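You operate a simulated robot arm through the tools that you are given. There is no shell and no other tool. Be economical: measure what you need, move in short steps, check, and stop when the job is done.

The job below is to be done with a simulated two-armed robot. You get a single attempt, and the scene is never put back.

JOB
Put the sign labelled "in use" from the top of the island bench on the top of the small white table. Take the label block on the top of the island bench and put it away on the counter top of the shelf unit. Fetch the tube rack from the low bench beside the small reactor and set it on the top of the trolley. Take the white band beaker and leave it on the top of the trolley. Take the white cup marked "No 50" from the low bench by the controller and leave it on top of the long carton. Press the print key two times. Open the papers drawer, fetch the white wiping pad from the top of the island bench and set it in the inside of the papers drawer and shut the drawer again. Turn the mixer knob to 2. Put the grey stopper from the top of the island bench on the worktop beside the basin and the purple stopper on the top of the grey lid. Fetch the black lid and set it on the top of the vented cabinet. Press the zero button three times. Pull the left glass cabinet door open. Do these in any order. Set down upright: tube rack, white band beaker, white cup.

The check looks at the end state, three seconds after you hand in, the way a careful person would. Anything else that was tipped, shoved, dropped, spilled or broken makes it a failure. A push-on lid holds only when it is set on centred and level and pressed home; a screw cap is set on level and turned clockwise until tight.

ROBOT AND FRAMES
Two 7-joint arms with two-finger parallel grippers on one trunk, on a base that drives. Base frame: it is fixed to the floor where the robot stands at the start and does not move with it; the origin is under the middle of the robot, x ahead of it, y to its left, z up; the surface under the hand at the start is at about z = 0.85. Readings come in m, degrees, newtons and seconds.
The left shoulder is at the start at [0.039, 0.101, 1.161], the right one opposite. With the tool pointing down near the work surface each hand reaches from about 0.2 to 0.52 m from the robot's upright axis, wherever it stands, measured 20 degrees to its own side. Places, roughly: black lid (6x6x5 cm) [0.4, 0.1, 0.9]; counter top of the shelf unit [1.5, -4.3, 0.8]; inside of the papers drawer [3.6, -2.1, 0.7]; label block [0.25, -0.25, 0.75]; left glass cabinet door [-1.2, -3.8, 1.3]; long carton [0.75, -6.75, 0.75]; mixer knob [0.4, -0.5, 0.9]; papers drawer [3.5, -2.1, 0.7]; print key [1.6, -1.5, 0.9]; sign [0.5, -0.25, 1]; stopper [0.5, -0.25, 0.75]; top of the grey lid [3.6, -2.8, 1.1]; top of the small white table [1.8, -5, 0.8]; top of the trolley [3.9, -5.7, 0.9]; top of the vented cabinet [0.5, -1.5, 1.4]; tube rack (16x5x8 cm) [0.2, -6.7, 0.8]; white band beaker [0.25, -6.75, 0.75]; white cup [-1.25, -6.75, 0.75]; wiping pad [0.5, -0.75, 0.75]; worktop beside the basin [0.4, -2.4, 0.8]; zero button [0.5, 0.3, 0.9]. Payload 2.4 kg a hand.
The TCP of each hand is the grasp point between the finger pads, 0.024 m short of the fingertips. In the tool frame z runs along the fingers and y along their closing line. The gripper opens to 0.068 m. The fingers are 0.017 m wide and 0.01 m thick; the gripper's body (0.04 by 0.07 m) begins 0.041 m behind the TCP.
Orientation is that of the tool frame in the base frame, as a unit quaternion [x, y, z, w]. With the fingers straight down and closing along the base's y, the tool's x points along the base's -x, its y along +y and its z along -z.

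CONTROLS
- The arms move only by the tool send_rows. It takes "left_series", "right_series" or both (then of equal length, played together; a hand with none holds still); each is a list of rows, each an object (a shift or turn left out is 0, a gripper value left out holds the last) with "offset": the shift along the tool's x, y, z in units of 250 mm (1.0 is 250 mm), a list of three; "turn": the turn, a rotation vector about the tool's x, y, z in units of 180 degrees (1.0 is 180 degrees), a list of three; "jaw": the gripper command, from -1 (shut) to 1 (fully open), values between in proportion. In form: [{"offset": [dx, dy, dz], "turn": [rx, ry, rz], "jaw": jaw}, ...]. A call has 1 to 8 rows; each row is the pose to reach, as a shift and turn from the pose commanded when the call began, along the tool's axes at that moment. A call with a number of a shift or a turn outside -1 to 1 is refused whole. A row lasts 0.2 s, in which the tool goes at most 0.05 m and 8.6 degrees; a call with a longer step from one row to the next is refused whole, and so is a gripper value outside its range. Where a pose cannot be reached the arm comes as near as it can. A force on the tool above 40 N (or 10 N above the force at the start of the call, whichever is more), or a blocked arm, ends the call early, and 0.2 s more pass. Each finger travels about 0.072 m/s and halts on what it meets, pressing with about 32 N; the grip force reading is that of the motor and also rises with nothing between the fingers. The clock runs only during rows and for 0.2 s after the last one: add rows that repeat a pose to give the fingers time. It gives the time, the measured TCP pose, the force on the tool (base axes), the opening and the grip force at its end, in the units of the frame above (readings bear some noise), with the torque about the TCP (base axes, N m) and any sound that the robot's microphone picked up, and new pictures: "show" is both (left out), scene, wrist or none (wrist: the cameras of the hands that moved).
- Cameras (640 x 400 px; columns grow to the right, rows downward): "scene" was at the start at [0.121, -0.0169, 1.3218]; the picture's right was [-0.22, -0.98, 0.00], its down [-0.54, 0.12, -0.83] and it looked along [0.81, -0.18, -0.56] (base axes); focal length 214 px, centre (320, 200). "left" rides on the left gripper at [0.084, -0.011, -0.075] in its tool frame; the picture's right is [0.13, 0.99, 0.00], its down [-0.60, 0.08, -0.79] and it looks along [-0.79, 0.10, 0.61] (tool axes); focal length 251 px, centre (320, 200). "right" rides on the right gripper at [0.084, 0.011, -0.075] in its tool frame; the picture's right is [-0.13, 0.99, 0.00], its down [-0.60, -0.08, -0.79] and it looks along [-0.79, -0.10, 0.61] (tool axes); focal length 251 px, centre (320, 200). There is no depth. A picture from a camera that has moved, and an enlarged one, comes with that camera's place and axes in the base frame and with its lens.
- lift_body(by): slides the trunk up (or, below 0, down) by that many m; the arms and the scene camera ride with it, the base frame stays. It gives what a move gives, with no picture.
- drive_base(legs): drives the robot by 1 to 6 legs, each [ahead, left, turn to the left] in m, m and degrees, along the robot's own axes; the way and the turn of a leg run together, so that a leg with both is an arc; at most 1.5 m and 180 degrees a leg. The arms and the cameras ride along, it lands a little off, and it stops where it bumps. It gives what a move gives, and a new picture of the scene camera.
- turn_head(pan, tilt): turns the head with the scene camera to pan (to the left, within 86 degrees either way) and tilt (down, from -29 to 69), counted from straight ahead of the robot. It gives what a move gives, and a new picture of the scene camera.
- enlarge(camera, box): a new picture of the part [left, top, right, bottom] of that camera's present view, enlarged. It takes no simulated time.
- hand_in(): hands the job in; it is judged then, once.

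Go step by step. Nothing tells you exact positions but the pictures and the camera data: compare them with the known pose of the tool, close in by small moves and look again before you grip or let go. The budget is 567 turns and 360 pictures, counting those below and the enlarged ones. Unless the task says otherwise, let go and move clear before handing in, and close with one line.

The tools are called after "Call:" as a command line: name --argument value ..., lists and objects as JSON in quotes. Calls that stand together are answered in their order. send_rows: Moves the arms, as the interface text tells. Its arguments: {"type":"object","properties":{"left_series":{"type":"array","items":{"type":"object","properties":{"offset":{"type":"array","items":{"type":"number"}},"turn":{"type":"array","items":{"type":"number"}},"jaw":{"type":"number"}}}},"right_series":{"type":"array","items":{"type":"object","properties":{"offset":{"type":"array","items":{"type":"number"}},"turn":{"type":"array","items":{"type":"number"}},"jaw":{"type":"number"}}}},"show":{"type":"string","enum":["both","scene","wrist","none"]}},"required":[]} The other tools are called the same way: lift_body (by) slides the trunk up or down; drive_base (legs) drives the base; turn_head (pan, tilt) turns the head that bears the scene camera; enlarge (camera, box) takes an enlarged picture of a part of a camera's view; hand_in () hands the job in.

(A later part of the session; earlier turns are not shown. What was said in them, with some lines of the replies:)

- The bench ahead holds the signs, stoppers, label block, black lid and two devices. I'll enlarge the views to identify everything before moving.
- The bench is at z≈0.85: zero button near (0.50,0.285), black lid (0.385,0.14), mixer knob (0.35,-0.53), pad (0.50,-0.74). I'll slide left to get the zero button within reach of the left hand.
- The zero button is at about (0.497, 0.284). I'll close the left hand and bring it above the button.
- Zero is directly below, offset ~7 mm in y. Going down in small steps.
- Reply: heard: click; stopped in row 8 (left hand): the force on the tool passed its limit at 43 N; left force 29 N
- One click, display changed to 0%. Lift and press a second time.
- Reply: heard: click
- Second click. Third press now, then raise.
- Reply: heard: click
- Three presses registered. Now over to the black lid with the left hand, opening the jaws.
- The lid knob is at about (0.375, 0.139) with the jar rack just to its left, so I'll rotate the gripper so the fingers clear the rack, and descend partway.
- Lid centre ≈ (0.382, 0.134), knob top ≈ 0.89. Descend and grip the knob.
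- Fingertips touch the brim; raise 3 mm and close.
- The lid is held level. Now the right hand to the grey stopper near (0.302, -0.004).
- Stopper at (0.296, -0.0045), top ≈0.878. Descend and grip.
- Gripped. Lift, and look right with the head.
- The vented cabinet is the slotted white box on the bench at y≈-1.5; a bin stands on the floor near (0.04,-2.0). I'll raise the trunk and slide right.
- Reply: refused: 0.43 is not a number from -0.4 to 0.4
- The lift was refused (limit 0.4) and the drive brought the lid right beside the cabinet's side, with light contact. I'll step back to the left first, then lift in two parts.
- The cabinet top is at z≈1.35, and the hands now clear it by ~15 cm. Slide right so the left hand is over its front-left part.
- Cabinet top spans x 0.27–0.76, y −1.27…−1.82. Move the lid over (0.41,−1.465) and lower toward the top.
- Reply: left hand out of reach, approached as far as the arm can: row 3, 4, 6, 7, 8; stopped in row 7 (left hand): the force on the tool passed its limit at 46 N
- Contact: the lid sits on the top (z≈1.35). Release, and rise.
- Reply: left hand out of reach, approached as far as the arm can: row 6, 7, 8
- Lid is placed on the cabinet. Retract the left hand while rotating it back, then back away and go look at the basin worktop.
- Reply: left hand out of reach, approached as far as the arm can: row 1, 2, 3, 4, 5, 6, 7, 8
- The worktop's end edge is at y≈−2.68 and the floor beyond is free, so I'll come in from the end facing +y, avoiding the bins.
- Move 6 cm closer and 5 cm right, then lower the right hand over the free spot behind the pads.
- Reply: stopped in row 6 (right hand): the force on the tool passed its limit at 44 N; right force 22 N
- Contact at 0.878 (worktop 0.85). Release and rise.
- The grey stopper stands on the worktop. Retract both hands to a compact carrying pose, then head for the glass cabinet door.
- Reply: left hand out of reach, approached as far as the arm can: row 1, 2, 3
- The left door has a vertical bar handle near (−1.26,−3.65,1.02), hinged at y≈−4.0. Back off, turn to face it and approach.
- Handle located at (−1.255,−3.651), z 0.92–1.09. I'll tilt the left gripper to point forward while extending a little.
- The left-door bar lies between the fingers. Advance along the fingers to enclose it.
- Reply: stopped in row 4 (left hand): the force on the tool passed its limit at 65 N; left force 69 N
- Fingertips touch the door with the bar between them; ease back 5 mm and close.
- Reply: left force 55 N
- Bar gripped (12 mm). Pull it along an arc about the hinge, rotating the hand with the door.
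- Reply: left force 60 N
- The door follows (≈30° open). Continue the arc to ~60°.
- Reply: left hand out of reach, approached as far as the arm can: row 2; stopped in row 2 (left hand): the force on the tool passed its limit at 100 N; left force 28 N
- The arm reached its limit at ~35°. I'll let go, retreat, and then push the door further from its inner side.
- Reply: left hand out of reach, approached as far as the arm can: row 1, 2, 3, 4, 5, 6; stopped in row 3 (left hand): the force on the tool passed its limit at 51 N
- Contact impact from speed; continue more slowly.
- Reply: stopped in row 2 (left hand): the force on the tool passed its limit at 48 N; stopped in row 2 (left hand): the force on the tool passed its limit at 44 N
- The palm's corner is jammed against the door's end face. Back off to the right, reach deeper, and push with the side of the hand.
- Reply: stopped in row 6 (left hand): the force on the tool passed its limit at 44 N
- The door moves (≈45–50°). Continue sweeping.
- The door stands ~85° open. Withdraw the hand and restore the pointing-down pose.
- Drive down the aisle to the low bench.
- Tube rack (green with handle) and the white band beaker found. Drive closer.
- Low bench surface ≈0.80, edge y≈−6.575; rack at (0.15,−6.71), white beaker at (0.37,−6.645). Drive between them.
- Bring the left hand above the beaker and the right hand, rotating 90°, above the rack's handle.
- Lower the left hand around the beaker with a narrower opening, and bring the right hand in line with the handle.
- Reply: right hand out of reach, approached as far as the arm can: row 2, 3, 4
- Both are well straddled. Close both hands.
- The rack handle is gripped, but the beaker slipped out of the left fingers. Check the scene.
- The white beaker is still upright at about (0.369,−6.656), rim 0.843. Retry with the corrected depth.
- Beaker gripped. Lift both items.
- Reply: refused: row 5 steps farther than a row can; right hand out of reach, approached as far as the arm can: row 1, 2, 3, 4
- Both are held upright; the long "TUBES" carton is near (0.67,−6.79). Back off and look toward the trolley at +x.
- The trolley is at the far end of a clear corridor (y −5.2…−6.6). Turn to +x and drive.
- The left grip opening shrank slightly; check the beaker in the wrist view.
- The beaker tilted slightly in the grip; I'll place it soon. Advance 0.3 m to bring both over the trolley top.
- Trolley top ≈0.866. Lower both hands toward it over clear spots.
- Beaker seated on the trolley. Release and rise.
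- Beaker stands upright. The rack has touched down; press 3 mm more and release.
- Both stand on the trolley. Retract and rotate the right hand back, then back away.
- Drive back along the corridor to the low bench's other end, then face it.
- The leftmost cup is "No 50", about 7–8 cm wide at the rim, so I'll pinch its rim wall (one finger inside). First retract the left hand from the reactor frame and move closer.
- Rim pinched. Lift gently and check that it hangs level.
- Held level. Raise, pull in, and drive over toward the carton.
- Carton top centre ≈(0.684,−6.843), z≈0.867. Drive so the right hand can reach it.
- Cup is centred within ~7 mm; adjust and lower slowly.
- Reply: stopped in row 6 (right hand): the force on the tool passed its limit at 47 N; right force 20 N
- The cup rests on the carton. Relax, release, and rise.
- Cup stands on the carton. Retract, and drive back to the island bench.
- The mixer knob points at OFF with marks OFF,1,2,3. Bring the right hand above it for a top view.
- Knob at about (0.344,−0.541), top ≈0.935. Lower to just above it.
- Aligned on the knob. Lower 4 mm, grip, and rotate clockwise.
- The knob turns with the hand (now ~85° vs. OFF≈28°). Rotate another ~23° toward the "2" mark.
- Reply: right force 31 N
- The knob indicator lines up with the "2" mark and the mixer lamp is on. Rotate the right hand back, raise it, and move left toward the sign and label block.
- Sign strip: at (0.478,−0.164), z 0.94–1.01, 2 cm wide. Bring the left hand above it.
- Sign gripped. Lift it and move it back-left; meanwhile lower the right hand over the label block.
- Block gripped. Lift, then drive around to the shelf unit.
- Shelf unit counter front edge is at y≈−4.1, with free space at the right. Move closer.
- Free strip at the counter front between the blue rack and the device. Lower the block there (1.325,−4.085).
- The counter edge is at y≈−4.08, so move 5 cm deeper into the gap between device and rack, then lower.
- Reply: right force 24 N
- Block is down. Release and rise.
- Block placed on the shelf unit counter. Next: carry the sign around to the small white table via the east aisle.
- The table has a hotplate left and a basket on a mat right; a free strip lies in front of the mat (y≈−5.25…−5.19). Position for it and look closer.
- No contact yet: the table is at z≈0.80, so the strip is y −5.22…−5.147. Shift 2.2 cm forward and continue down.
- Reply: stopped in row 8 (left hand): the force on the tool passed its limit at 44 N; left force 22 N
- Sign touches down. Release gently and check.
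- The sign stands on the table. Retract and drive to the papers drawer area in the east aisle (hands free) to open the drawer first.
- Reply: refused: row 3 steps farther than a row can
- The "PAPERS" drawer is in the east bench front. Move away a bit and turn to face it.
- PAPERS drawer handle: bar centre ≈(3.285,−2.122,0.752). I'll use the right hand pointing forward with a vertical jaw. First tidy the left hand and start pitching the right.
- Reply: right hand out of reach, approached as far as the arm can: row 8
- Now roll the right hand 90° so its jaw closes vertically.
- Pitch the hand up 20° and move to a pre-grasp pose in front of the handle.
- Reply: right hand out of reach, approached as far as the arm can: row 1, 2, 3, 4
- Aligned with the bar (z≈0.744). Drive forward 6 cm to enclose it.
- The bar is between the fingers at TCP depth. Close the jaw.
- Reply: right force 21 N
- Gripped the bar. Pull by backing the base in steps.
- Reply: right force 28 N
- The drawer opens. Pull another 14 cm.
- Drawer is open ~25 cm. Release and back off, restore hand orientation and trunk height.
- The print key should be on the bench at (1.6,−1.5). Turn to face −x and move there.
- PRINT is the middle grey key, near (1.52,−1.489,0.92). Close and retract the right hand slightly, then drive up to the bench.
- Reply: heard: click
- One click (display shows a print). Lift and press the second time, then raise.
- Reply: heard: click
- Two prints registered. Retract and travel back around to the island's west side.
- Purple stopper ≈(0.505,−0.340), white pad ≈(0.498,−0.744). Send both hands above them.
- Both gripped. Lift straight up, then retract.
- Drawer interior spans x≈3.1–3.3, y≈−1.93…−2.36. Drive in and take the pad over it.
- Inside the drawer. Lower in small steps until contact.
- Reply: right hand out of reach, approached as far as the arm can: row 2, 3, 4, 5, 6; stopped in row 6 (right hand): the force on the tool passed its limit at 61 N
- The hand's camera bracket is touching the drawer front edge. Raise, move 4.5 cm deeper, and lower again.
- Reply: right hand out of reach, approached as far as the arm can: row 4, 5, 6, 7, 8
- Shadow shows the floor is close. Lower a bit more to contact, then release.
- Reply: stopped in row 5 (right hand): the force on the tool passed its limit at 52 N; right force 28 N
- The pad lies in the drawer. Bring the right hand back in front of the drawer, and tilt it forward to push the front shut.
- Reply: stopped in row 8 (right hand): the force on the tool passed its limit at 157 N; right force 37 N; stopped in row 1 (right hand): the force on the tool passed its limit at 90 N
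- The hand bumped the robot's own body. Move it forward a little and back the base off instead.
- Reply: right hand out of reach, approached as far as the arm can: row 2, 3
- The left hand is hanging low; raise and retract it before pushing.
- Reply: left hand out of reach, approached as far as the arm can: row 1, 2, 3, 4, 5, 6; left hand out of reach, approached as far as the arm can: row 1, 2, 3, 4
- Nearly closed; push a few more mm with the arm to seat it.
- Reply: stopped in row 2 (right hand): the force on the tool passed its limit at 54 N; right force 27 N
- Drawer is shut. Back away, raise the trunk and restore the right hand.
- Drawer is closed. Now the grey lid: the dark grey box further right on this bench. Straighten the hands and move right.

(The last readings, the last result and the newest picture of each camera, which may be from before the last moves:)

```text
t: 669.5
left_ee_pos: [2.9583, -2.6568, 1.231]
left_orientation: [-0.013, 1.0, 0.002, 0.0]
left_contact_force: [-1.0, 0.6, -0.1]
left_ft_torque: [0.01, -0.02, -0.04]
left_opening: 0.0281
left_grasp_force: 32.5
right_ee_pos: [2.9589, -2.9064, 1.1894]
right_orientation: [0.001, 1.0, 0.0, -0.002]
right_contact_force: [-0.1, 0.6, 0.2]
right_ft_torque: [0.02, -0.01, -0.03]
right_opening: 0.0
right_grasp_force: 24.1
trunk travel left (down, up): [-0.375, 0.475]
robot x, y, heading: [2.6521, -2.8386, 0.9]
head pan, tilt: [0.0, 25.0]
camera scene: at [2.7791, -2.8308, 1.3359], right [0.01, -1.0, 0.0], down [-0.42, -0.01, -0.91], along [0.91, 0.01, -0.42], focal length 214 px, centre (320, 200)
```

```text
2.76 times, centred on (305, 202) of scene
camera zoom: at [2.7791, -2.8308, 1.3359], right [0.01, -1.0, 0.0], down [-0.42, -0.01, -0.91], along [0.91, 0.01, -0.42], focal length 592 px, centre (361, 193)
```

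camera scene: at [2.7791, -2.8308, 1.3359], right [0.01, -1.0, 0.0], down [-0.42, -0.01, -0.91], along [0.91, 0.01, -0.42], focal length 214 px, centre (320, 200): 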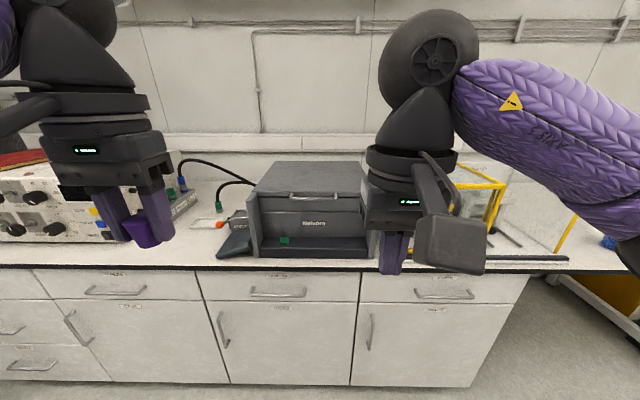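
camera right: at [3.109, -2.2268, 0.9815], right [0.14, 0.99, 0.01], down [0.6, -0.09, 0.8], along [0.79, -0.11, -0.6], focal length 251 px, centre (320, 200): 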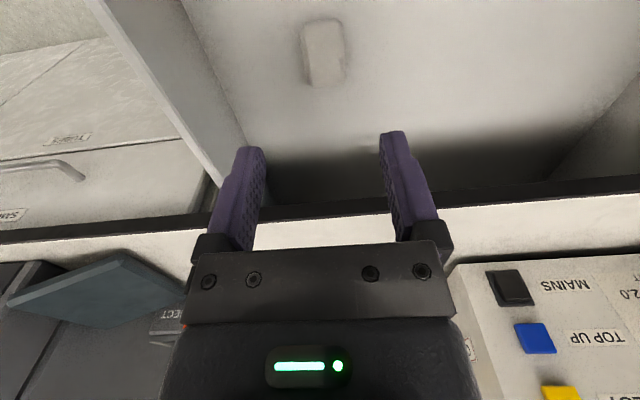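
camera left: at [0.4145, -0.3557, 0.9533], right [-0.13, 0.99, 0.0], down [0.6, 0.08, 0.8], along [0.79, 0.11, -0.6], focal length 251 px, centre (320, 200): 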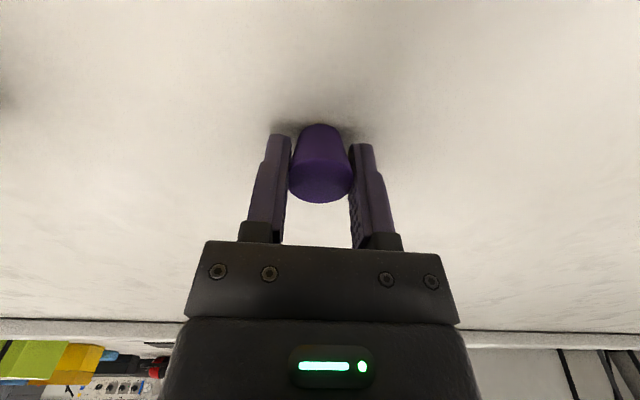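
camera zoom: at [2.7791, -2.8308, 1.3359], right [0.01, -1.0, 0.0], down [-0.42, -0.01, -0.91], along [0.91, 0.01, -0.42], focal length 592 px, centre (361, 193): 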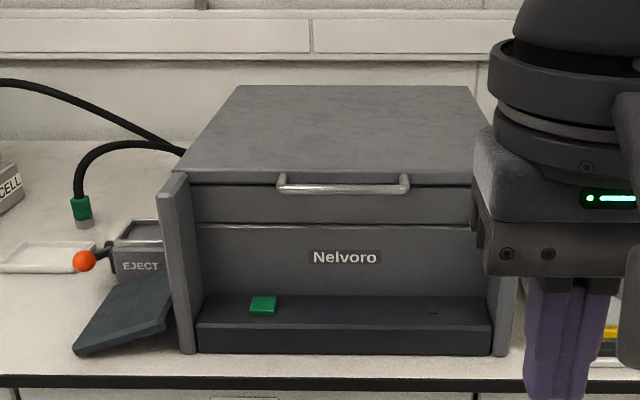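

The grey lid is the top of the Nelvoro unit (x≈3.36–3.6, y −2.62…−2.96, z≈1.1). Raise the trunk slightly and drive in.

Call:
lift_body --by 0.08

Call:
drive_base --legs '[[0.37, -0.06, -0.8]]'

Call:
turn_head --pan 0 --tilt 40

```text
t: 670.6
left_ee_pos: [2.9588, -2.6558, 1.3116]
left_orientation: [-0.013, 1.0, 0.002, 0.0]
left_contact_force: [-0.2, 0.6, -1.4]
left_ft_torque: [0.01, 0.0, -0.02]
left_opening: 0.0283
left_grasp_force: 32.4
right_ee_pos: [2.959, -2.906, 1.2696]
right_orientation: [0.002, 1.0, -0.001, -0.002]
right_contact_force: [-0.5, -0.8, -0.7]
right_ft_torque: [0.01, 0.03, 0.01]
right_opening: 0.0001
right_grasp_force: 23.7
trunk travel left (down, up): [-0.455, 0.394]
robot x, y, heading: [2.651, -2.8363, 0.6]
head pan, tilt: [0.0, 25.0]
```

```text
t: 673.0
left_ee_pos: [3.3279, -2.7197, 1.3098]
left_orientation: [-0.005, 1.0, 0.002, -0.001]
left_contact_force: [0.4, -0.5, -0.7]
left_ft_torque: [0.02, 0.0, 0.0]
left_opening: 0.0285
left_grasp_force: 32.2
right_ee_pos: [3.3247, -2.9683, 1.2703]
right_orientation: [0.008, 1.0, -0.001, -0.003]
right_contact_force: [0.4, -0.5, 1.0]
right_ft_torque: [0.0, 0.02, 0.02]
right_opening: 0.0
right_grasp_force: 23.3
trunk travel left (down, up): [-0.455, 0.394]
robot x, y, heading: [3.0181, -2.8927, 0.0]
head pan, tilt: [0.0, 25.0]
camera scene: at [3.1361, -2.8911, 1.4164], right [0.0, -1.0, 0.0], down [-0.42, 0.0, -0.91], along [0.91, 0.0, -0.42], focal length 214 px, centre (320, 200)
```

scene: 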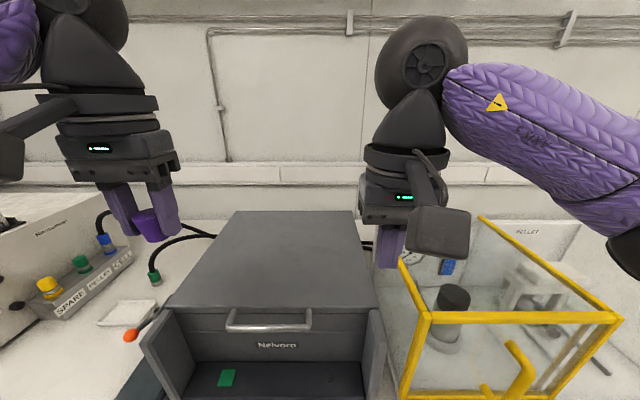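

```text
t: 673.8
left_ee_pos: [3.3274, -2.7194, 1.3113]
left_orientation: [-0.006, 1.0, 0.002, 0.0]
left_contact_force: [0.0, 0.5, -0.2]
left_ft_torque: [0.0, 0.01, -0.02]
left_opening: 0.0282
left_grasp_force: 32.0
right_ee_pos: [3.3246, -2.968, 1.27]
right_orientation: [0.008, 1.0, -0.002, -0.001]
right_contact_force: [-0.7, 0.6, -0.9]
right_ft_torque: [-0.02, -0.02, -0.02]
right_opening: 0.0
right_grasp_force: 23.3
trunk travel left (down, up): [-0.455, 0.394]
robot x, y, heading: [3.0191, -2.8934, -0.0]
head pan, tilt: [0.0, 40.0]
camera scene: at [3.1284, -2.891, 1.3932], right [0.0, -1.0, 0.0], down [-0.64, 0.0, -0.77], along [0.77, 0.0, -0.64], focal length 214 px, centre (320, 200)
```

scene: 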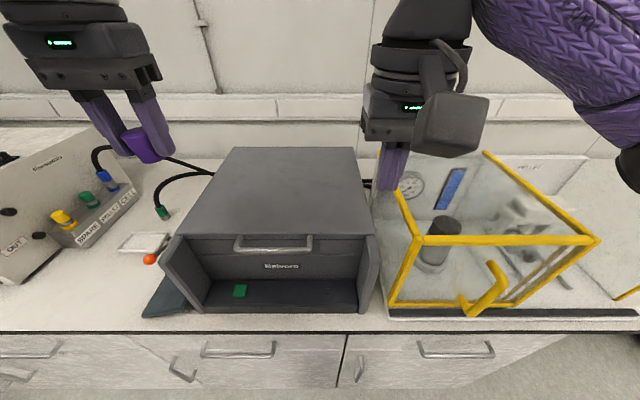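

Lid top ≈ z 1.07, x 3.41–3.76, y −2.61…−3.0. Move the stopper over (3.49,−2.78) and lower.

Call:
send_rows --left_series '[{"offset": [-0.1, -0.04, 0.06]}, {"offset": [-0.2, -0.08, 0.12]}, {"offset": [-0.3, -0.12, 0.18]}, {"offset": [-0.4, -0.16, 0.26]}, {"offset": [-0.5, -0.2, 0.36]}, {"offset": [-0.58, -0.23, 0.46]}, {"offset": [-0.65, -0.243, 0.56]}, {"offset": [-0.65, -0.243, 0.66]}]' --show "both"

```text
t: 675.6
left_ee_pos: [3.4924, -2.7777, 1.1462]
left_orientation: [-0.005, 1.0, 0.002, 0.0]
left_contact_force: [-0.4, 0.4, 0.3]
left_ft_torque: [0.03, 0.0, -0.02]
left_opening: 0.0283
left_grasp_force: 31.8
right_ee_pos: [3.3243, -2.9681, 1.2702]
right_orientation: [0.008, 1.0, -0.001, -0.003]
right_contact_force: [0.2, 0.2, 0.3]
right_ft_torque: [0.0, 0.0, 0.02]
right_opening: 0.0001
right_grasp_force: 23.5
trunk travel left (down, up): [-0.455, 0.394]
robot x, y, heading: [3.0207, -2.8908, 0.1]
head pan, tilt: [0.0, 40.0]
camera scene: at [3.1285, -2.8907, 1.3932], right [0.0, -1.0, 0.0], down [-0.64, 0.0, -0.77], along [0.77, 0.0, -0.64], focal length 214 px, centre (320, 200)
camera left: at [3.4076, -2.7891, 1.2207], right [-0.14, 0.99, 0.0], down [0.6, 0.08, 0.79], along [0.79, 0.11, -0.61], focal length 251 px, centre (320, 200)
```

scene: 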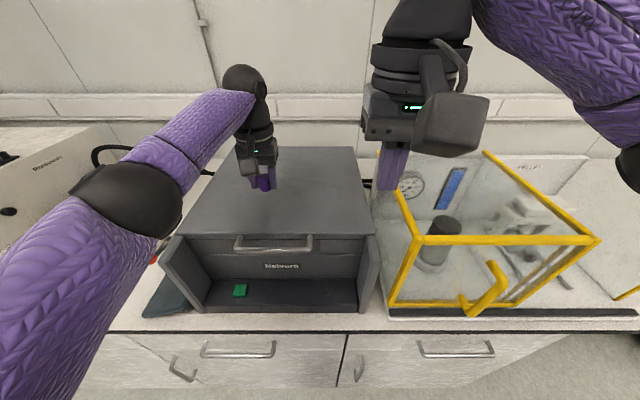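
left: 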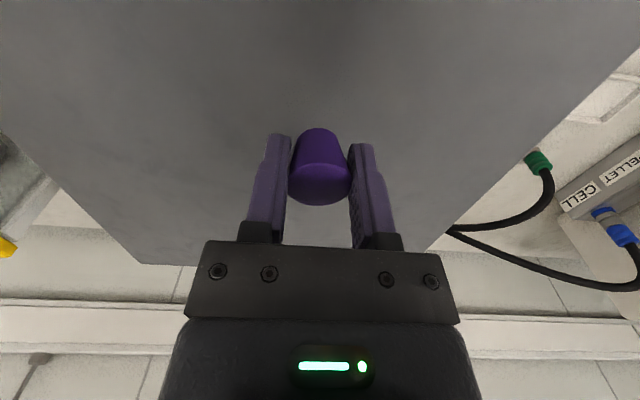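

Call:
send_rows --left_series '[{"offset": [0, 0, 0.03]}, {"offset": [0, 0, 0.05]}, {"offset": [0, 0, 0.07]}, {"offset": [0, 0, 0.09]}, {"offset": [0, 0, 0.11]}, {"offset": [0, 0, 0.13]}, {"offset": [0, 0, 0.15]}, {"offset": [0, 0, 0.17]}]' --show "wrist"

```text
t: 677.4
left_ee_pos: [3.4904, -2.777, 1.1024]
left_orientation: [-0.005, 1.0, 0.002, 0.0]
left_contact_force: [0.1, 0.0, -1.7]
left_ft_torque: [0.01, 0.01, -0.01]
left_opening: 0.0282
left_grasp_force: 32.2
right_ee_pos: [3.3242, -2.9675, 1.2697]
right_orientation: [0.008, 1.0, -0.001, -0.002]
right_contact_force: [-0.5, -0.2, 0.0]
right_ft_torque: [-0.02, -0.04, 0.02]
right_opening: 0.0
right_grasp_force: 23.9
trunk travel left (down, up): [-0.455, 0.394]
robot x, y, heading: [3.0185, -2.8957, -0.2]
head pan, tilt: [0.0, 40.0]
camera left: at [3.4074, -2.7887, 1.1773], right [-0.14, 0.99, 0.0], down [0.6, 0.08, 0.79], along [0.79, 0.11, -0.61], focal length 251 px, centre (320, 200)
```

left: 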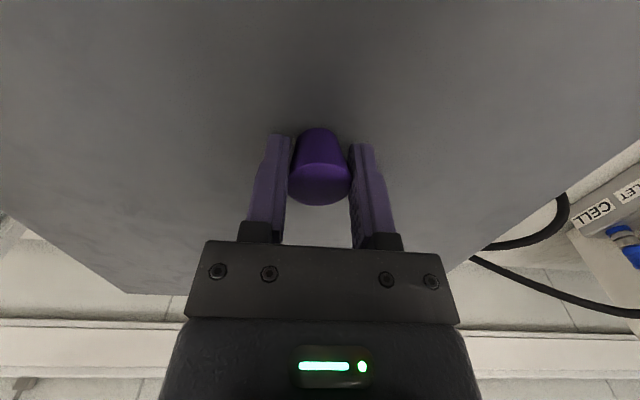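

Call:
send_rows --left_series '[{"offset": [0, 0, 0.012]}, {"offset": [0, 0, 0.024]}, {"offset": [0, 0, 0.036]}, {"offset": [0, 0, 0.048]}, {"offset": [0, 0, 0.06]}, {"offset": [0, 0, 0.072]}, {"offset": [0, 0, 0.084]}, {"offset": [0, 0, 0.096]}]' --show "wrist"

```text
t: 678.4
left_ee_pos: [3.4913, -2.7788, 1.0947]
left_orientation: [-0.005, 1.0, -0.001, 0.005]
left_contact_force: [-2.0, -1.5, 15.3]
left_ft_torque: [-0.17, 0.15, -0.01]
left_opening: 0.0277
left_grasp_force: 32.5
right_ee_pos: [3.3223, -2.9693, 1.2717]
right_orientation: [0.009, 1.0, -0.001, -0.002]
right_contact_force: [0.8, -0.1, 0.0]
right_ft_torque: [0.01, -0.03, -0.01]
right_opening: 0.0
right_grasp_force: 23.9
trunk travel left (down, up): [-0.455, 0.394]
robot x, y, heading: [3.0207, -2.8916, 0.1]
head pan, tilt: [0.0, 40.0]
stopped in row 5 (left hand): the force on the tool passed its limit at 44 N (the readings are from after the stop); the commanded pose is now the measured one
camera left: at [3.4054, -2.7889, 1.1674], right [-0.14, 0.99, 0.0], down [0.6, 0.08, 0.8], along [0.79, 0.11, -0.6], focal length 251 px, centre (320, 200)
```

left: 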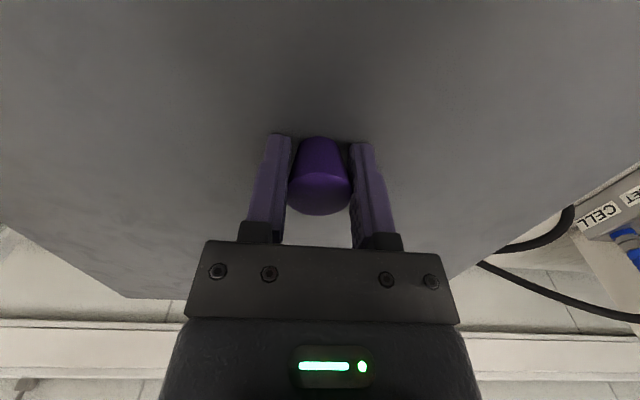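

Contact at lid top. Release and rise.

Call:
send_rows --left_series '[{"offset": [0, 0, -0.006]}, {"offset": [0, 0, -0.006], "jaw": 0.3}, {"offset": [0, 0, -0.006], "jaw": 0.5}, {"offset": [0, 0, -0.006], "jaw": 0.5}, {"offset": [0, 0, -0.1], "jaw": 0.5}, {"offset": [0, 0, -0.25]}, {"offset": [0, 0, -0.4]}, {"offset": [0.05, 0, -0.55]}]' --show "both"

```text
t: 680.2
left_ee_pos: [3.4792, -2.7783, 1.2278]
left_orientation: [-0.005, 1.0, 0.001, 0.003]
left_contact_force: [-0.1, 0.0, 0.3]
left_ft_torque: [-0.02, -0.01, 0.01]
left_opening: 0.051
left_grasp_force: 0.1
right_ee_pos: [3.3239, -2.9689, 1.2707]
right_orientation: [0.009, 1.0, -0.001, -0.002]
right_contact_force: [0.9, 0.0, -0.6]
right_ft_torque: [0.01, 0.02, 0.04]
right_opening: 0.0002
right_grasp_force: 23.3
trunk travel left (down, up): [-0.455, 0.394]
robot x, y, heading: [3.016, -2.8956, -0.1]
head pan, tilt: [0.0, 40.0]
camera scene: at [3.128, -2.891, 1.3932], right [0.0, -1.0, 0.0], down [-0.64, 0.0, -0.77], along [0.77, 0.0, -0.64], focal length 214 px, centre (320, 200)
camera left: at [3.3943, -2.7892, 1.3029], right [-0.14, 0.99, 0.0], down [0.6, 0.08, 0.8], along [0.79, 0.11, -0.6], focal length 251 px, centre (320, 200)
```

scene: 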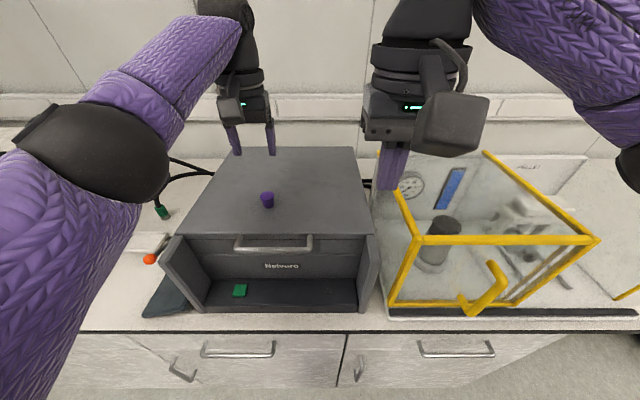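
left: 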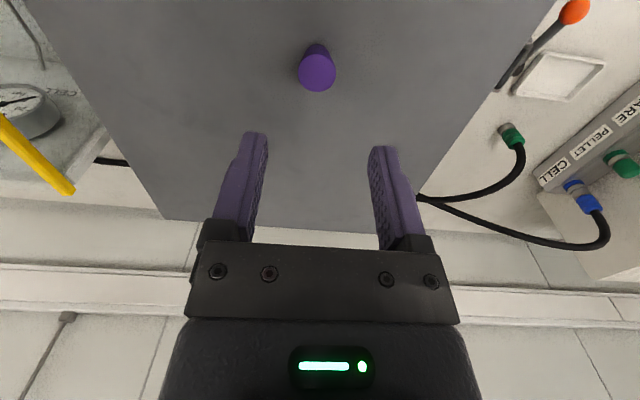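

All items are done; I'll withdraw the hands and take a quick confirmation look at the sign and trolley.

Call:
send_rows --left_series '[{"offset": [0.12, 0.04, -0.05]}, {"offset": [0.26, 0.08, -0.1]}, {"offset": [0.4, 0.1, -0.1]}, {"offset": [0.5, 0.1, -0.1]}]' --show "none"

Call:
drive_base --legs '[[-0.35, 0, 0], [0, -1.2, 0], [0, -1.2, 0]]'

Call:
turn_head --pan -86 --tilt 30

```text
t: 681.2
left_ee_pos: [3.3531, -2.7539, 1.2541]
left_orientation: [-0.005, 1.0, 0.001, 0.003]
left_contact_force: [-0.5, 0.8, 0.3]
left_ft_torque: [-0.01, 0.02, -0.01]
left_opening: 0.0511
left_grasp_force: 0.0
right_ee_pos: [3.3246, -2.9683, 1.2694]
right_orientation: [0.007, 1.0, 0.0, -0.001]
right_contact_force: [-0.4, 0.7, 0.4]
right_ft_torque: [0.02, 0.0, -0.01]
right_opening: 0.0003
right_grasp_force: 24.4
trunk travel left (down, up): [-0.455, 0.394]
robot x, y, heading: [3.0208, -2.8962, 0.1]
head pan, tilt: [0.0, 40.0]
```

```text
t: 694.8
left_ee_pos: [2.9718, -5.1422, 1.2529]
left_orientation: [0.002, 1.0, 0.0, 0.003]
left_contact_force: [0.7, -0.2, 0.0]
left_ft_torque: [-0.01, 0.03, 0.0]
left_opening: 0.0513
left_grasp_force: 0.0
right_ee_pos: [2.9398, -5.3543, 1.2704]
right_orientation: [0.015, 1.0, 0.0, -0.001]
right_contact_force: [-1.1, 0.5, 0.1]
right_ft_torque: [0.03, 0.02, -0.02]
right_opening: 0.0001
right_grasp_force: 23.7
trunk travel left (down, up): [-0.455, 0.394]
robot x, y, heading: [2.6331, -5.2762, -0.8]
head pan, tilt: [0.0, 40.0]
camera scene: at [2.7446, -5.2747, 1.3932], right [-0.01, -1.0, 0.0], down [-0.64, 0.01, -0.77], along [0.77, -0.01, -0.64], focal length 214 px, centre (320, 200)
```

scene: 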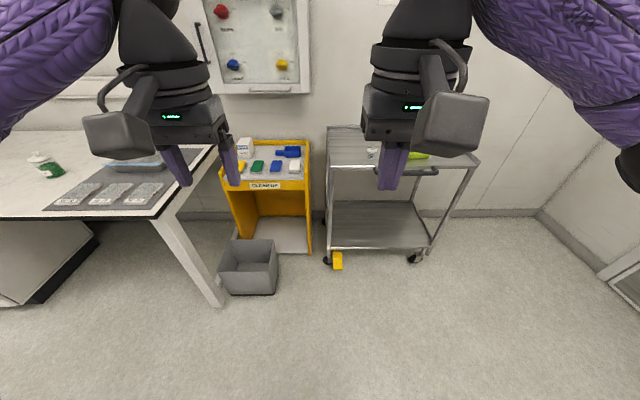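

```text
t: 696.4
left_ee_pos: [2.9723, -5.1415, 1.2533]
left_orientation: [0.002, 1.0, 0.001, 0.003]
left_contact_force: [-0.5, 0.3, -0.5]
left_ft_torque: [-0.01, -0.02, 0.0]
left_opening: 0.0509
left_grasp_force: 0.1
right_ee_pos: [2.9404, -5.3538, 1.27]
right_orientation: [0.014, 1.0, -0.001, -0.001]
right_contact_force: [0.4, -0.8, 1.0]
right_ft_torque: [-0.02, -0.01, -0.01]
right_opening: 0.0001
right_grasp_force: 23.3
trunk travel left (down, up): [-0.455, 0.394]
robot x, y, heading: [2.6334, -5.2769, -0.9]
head pan, tilt: [-85.9, 30.0]
camera scene: at [2.6648, -5.3636, 1.4086], right [-1.0, -0.06, 0.0], down [-0.03, 0.5, -0.87], along [0.05, -0.86, -0.5], focal length 214 px, centre (320, 200)
```

scene: 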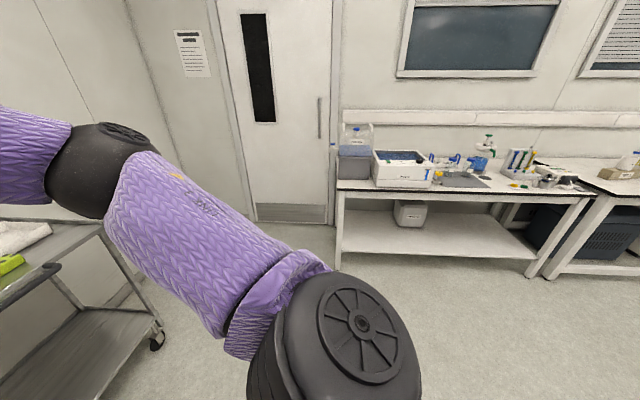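

Call:
drive_base --legs '[[0, -0.2, 0], [0, 0, -90]]'

Call:
turn_head --pan -80 --tilt 30

```text
t: 701.9
left_ee_pos: [2.7637, -5.8121, 1.2535]
left_orientation: [0.713, 0.701, -0.001, 0.004]
left_contact_force: [-0.2, 0.4, -0.4]
left_ft_torque: [-0.01, 0.0, 0.0]
left_opening: 0.051
left_grasp_force: 0.0
right_ee_pos: [2.5508, -5.7772, 1.2685]
right_orientation: [0.722, 0.692, 0.0, -0.002]
right_contact_force: [-0.1, 0.0, -0.1]
right_ft_torque: [-0.02, 0.02, -0.03]
right_opening: 0.0
right_grasp_force: 23.8
trunk travel left (down, up): [-0.455, 0.394]
robot x, y, heading: [2.634, -5.4733, -91.4]
head pan, tilt: [-85.9, 30.0]
camera scene: at [2.5416, -5.5003, 1.4086], right [-0.05, 1.0, 0.0], down [0.5, 0.02, -0.87], along [-0.87, -0.04, -0.5], focal length 214 px, centre (320, 200)
```

scene: 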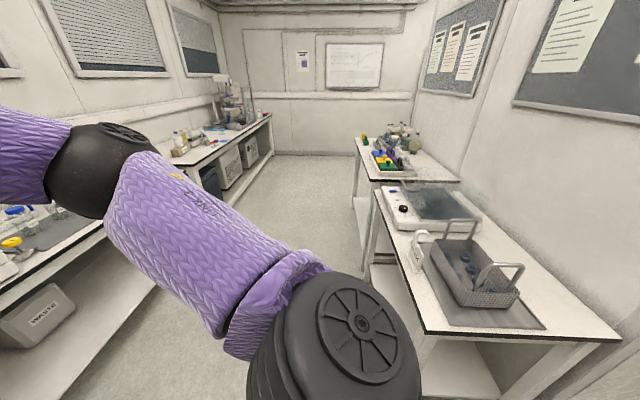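

```text
t: 702.5
left_ee_pos: [2.7629, -5.8118, 1.254]
left_orientation: [0.713, 0.701, -0.002, 0.003]
left_contact_force: [0.3, -0.1, -0.6]
left_ft_torque: [0.0, 0.03, -0.01]
left_opening: 0.051
left_grasp_force: 0.1
right_ee_pos: [2.5521, -5.7772, 1.2689]
right_orientation: [0.722, 0.692, 0.001, -0.002]
right_contact_force: [1.2, 0.2, 0.4]
right_ft_torque: [0.0, 0.02, 0.0]
right_opening: 0.0003
right_grasp_force: 23.8
trunk travel left (down, up): [-0.455, 0.394]
robot x, y, heading: [2.6349, -5.4746, -91.5]
head pan, tilt: [-80.0, 30.0]
camera scene: at [2.5426, -5.5096, 1.4086], right [-0.15, 0.99, 0.0], down [0.49, 0.07, -0.87], along [-0.86, -0.13, -0.5], focal length 214 px, centre (320, 200)
```

scene: 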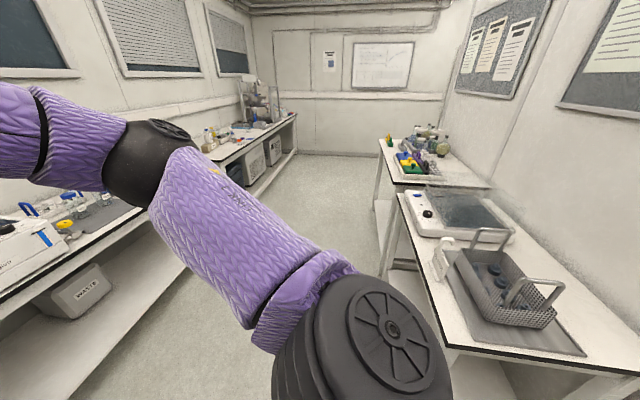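

Call:
enlarge --camera "scene" --box '[400, 180, 600, 360]'

Call:
enlarge --camera "scene" --box '[180, 80, 300, 180]'

```text
2.22 times, centred on (500, 270) of scene
camera zoom: at [2.5426, -5.5096, 1.4086], right [-0.15, 0.99, 0.0], down [0.49, 0.07, -0.87], along [-0.86, -0.13, -0.5], focal length 477 px, centre (-80, 44)
```

zoom: 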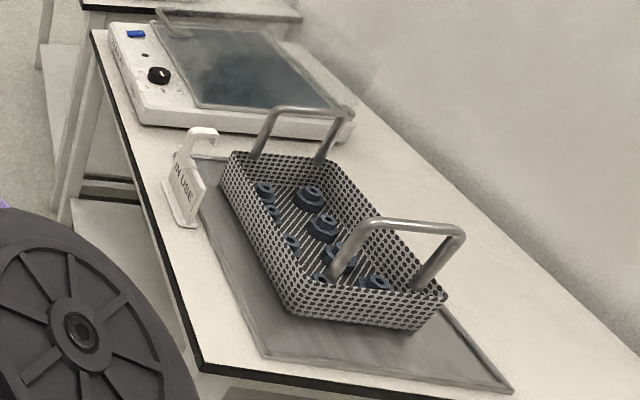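

```text
4.00 times, centred on (240, 130) of scene
camera zoom: at [2.5426, -5.5096, 1.4086], right [-0.15, 0.99, 0.0], down [0.49, 0.07, -0.87], along [-0.86, -0.13, -0.5], focal length 858 px, centre (640, 480)
```

zoom: 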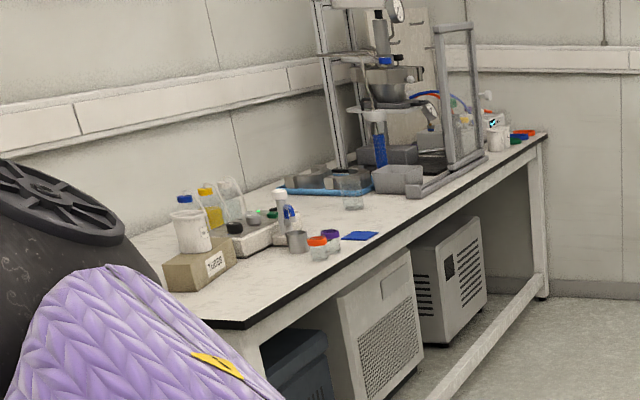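

The sign, cup, rack and beaker all stand where they should, and both hands are clear. Handing in.

Call:
hand_in

```text
The job is handed in.
```

I did every task on the list and handed the job in. I set the tube rack, white band beaker and white cup down upright. Both hands were empty and clear at the end.
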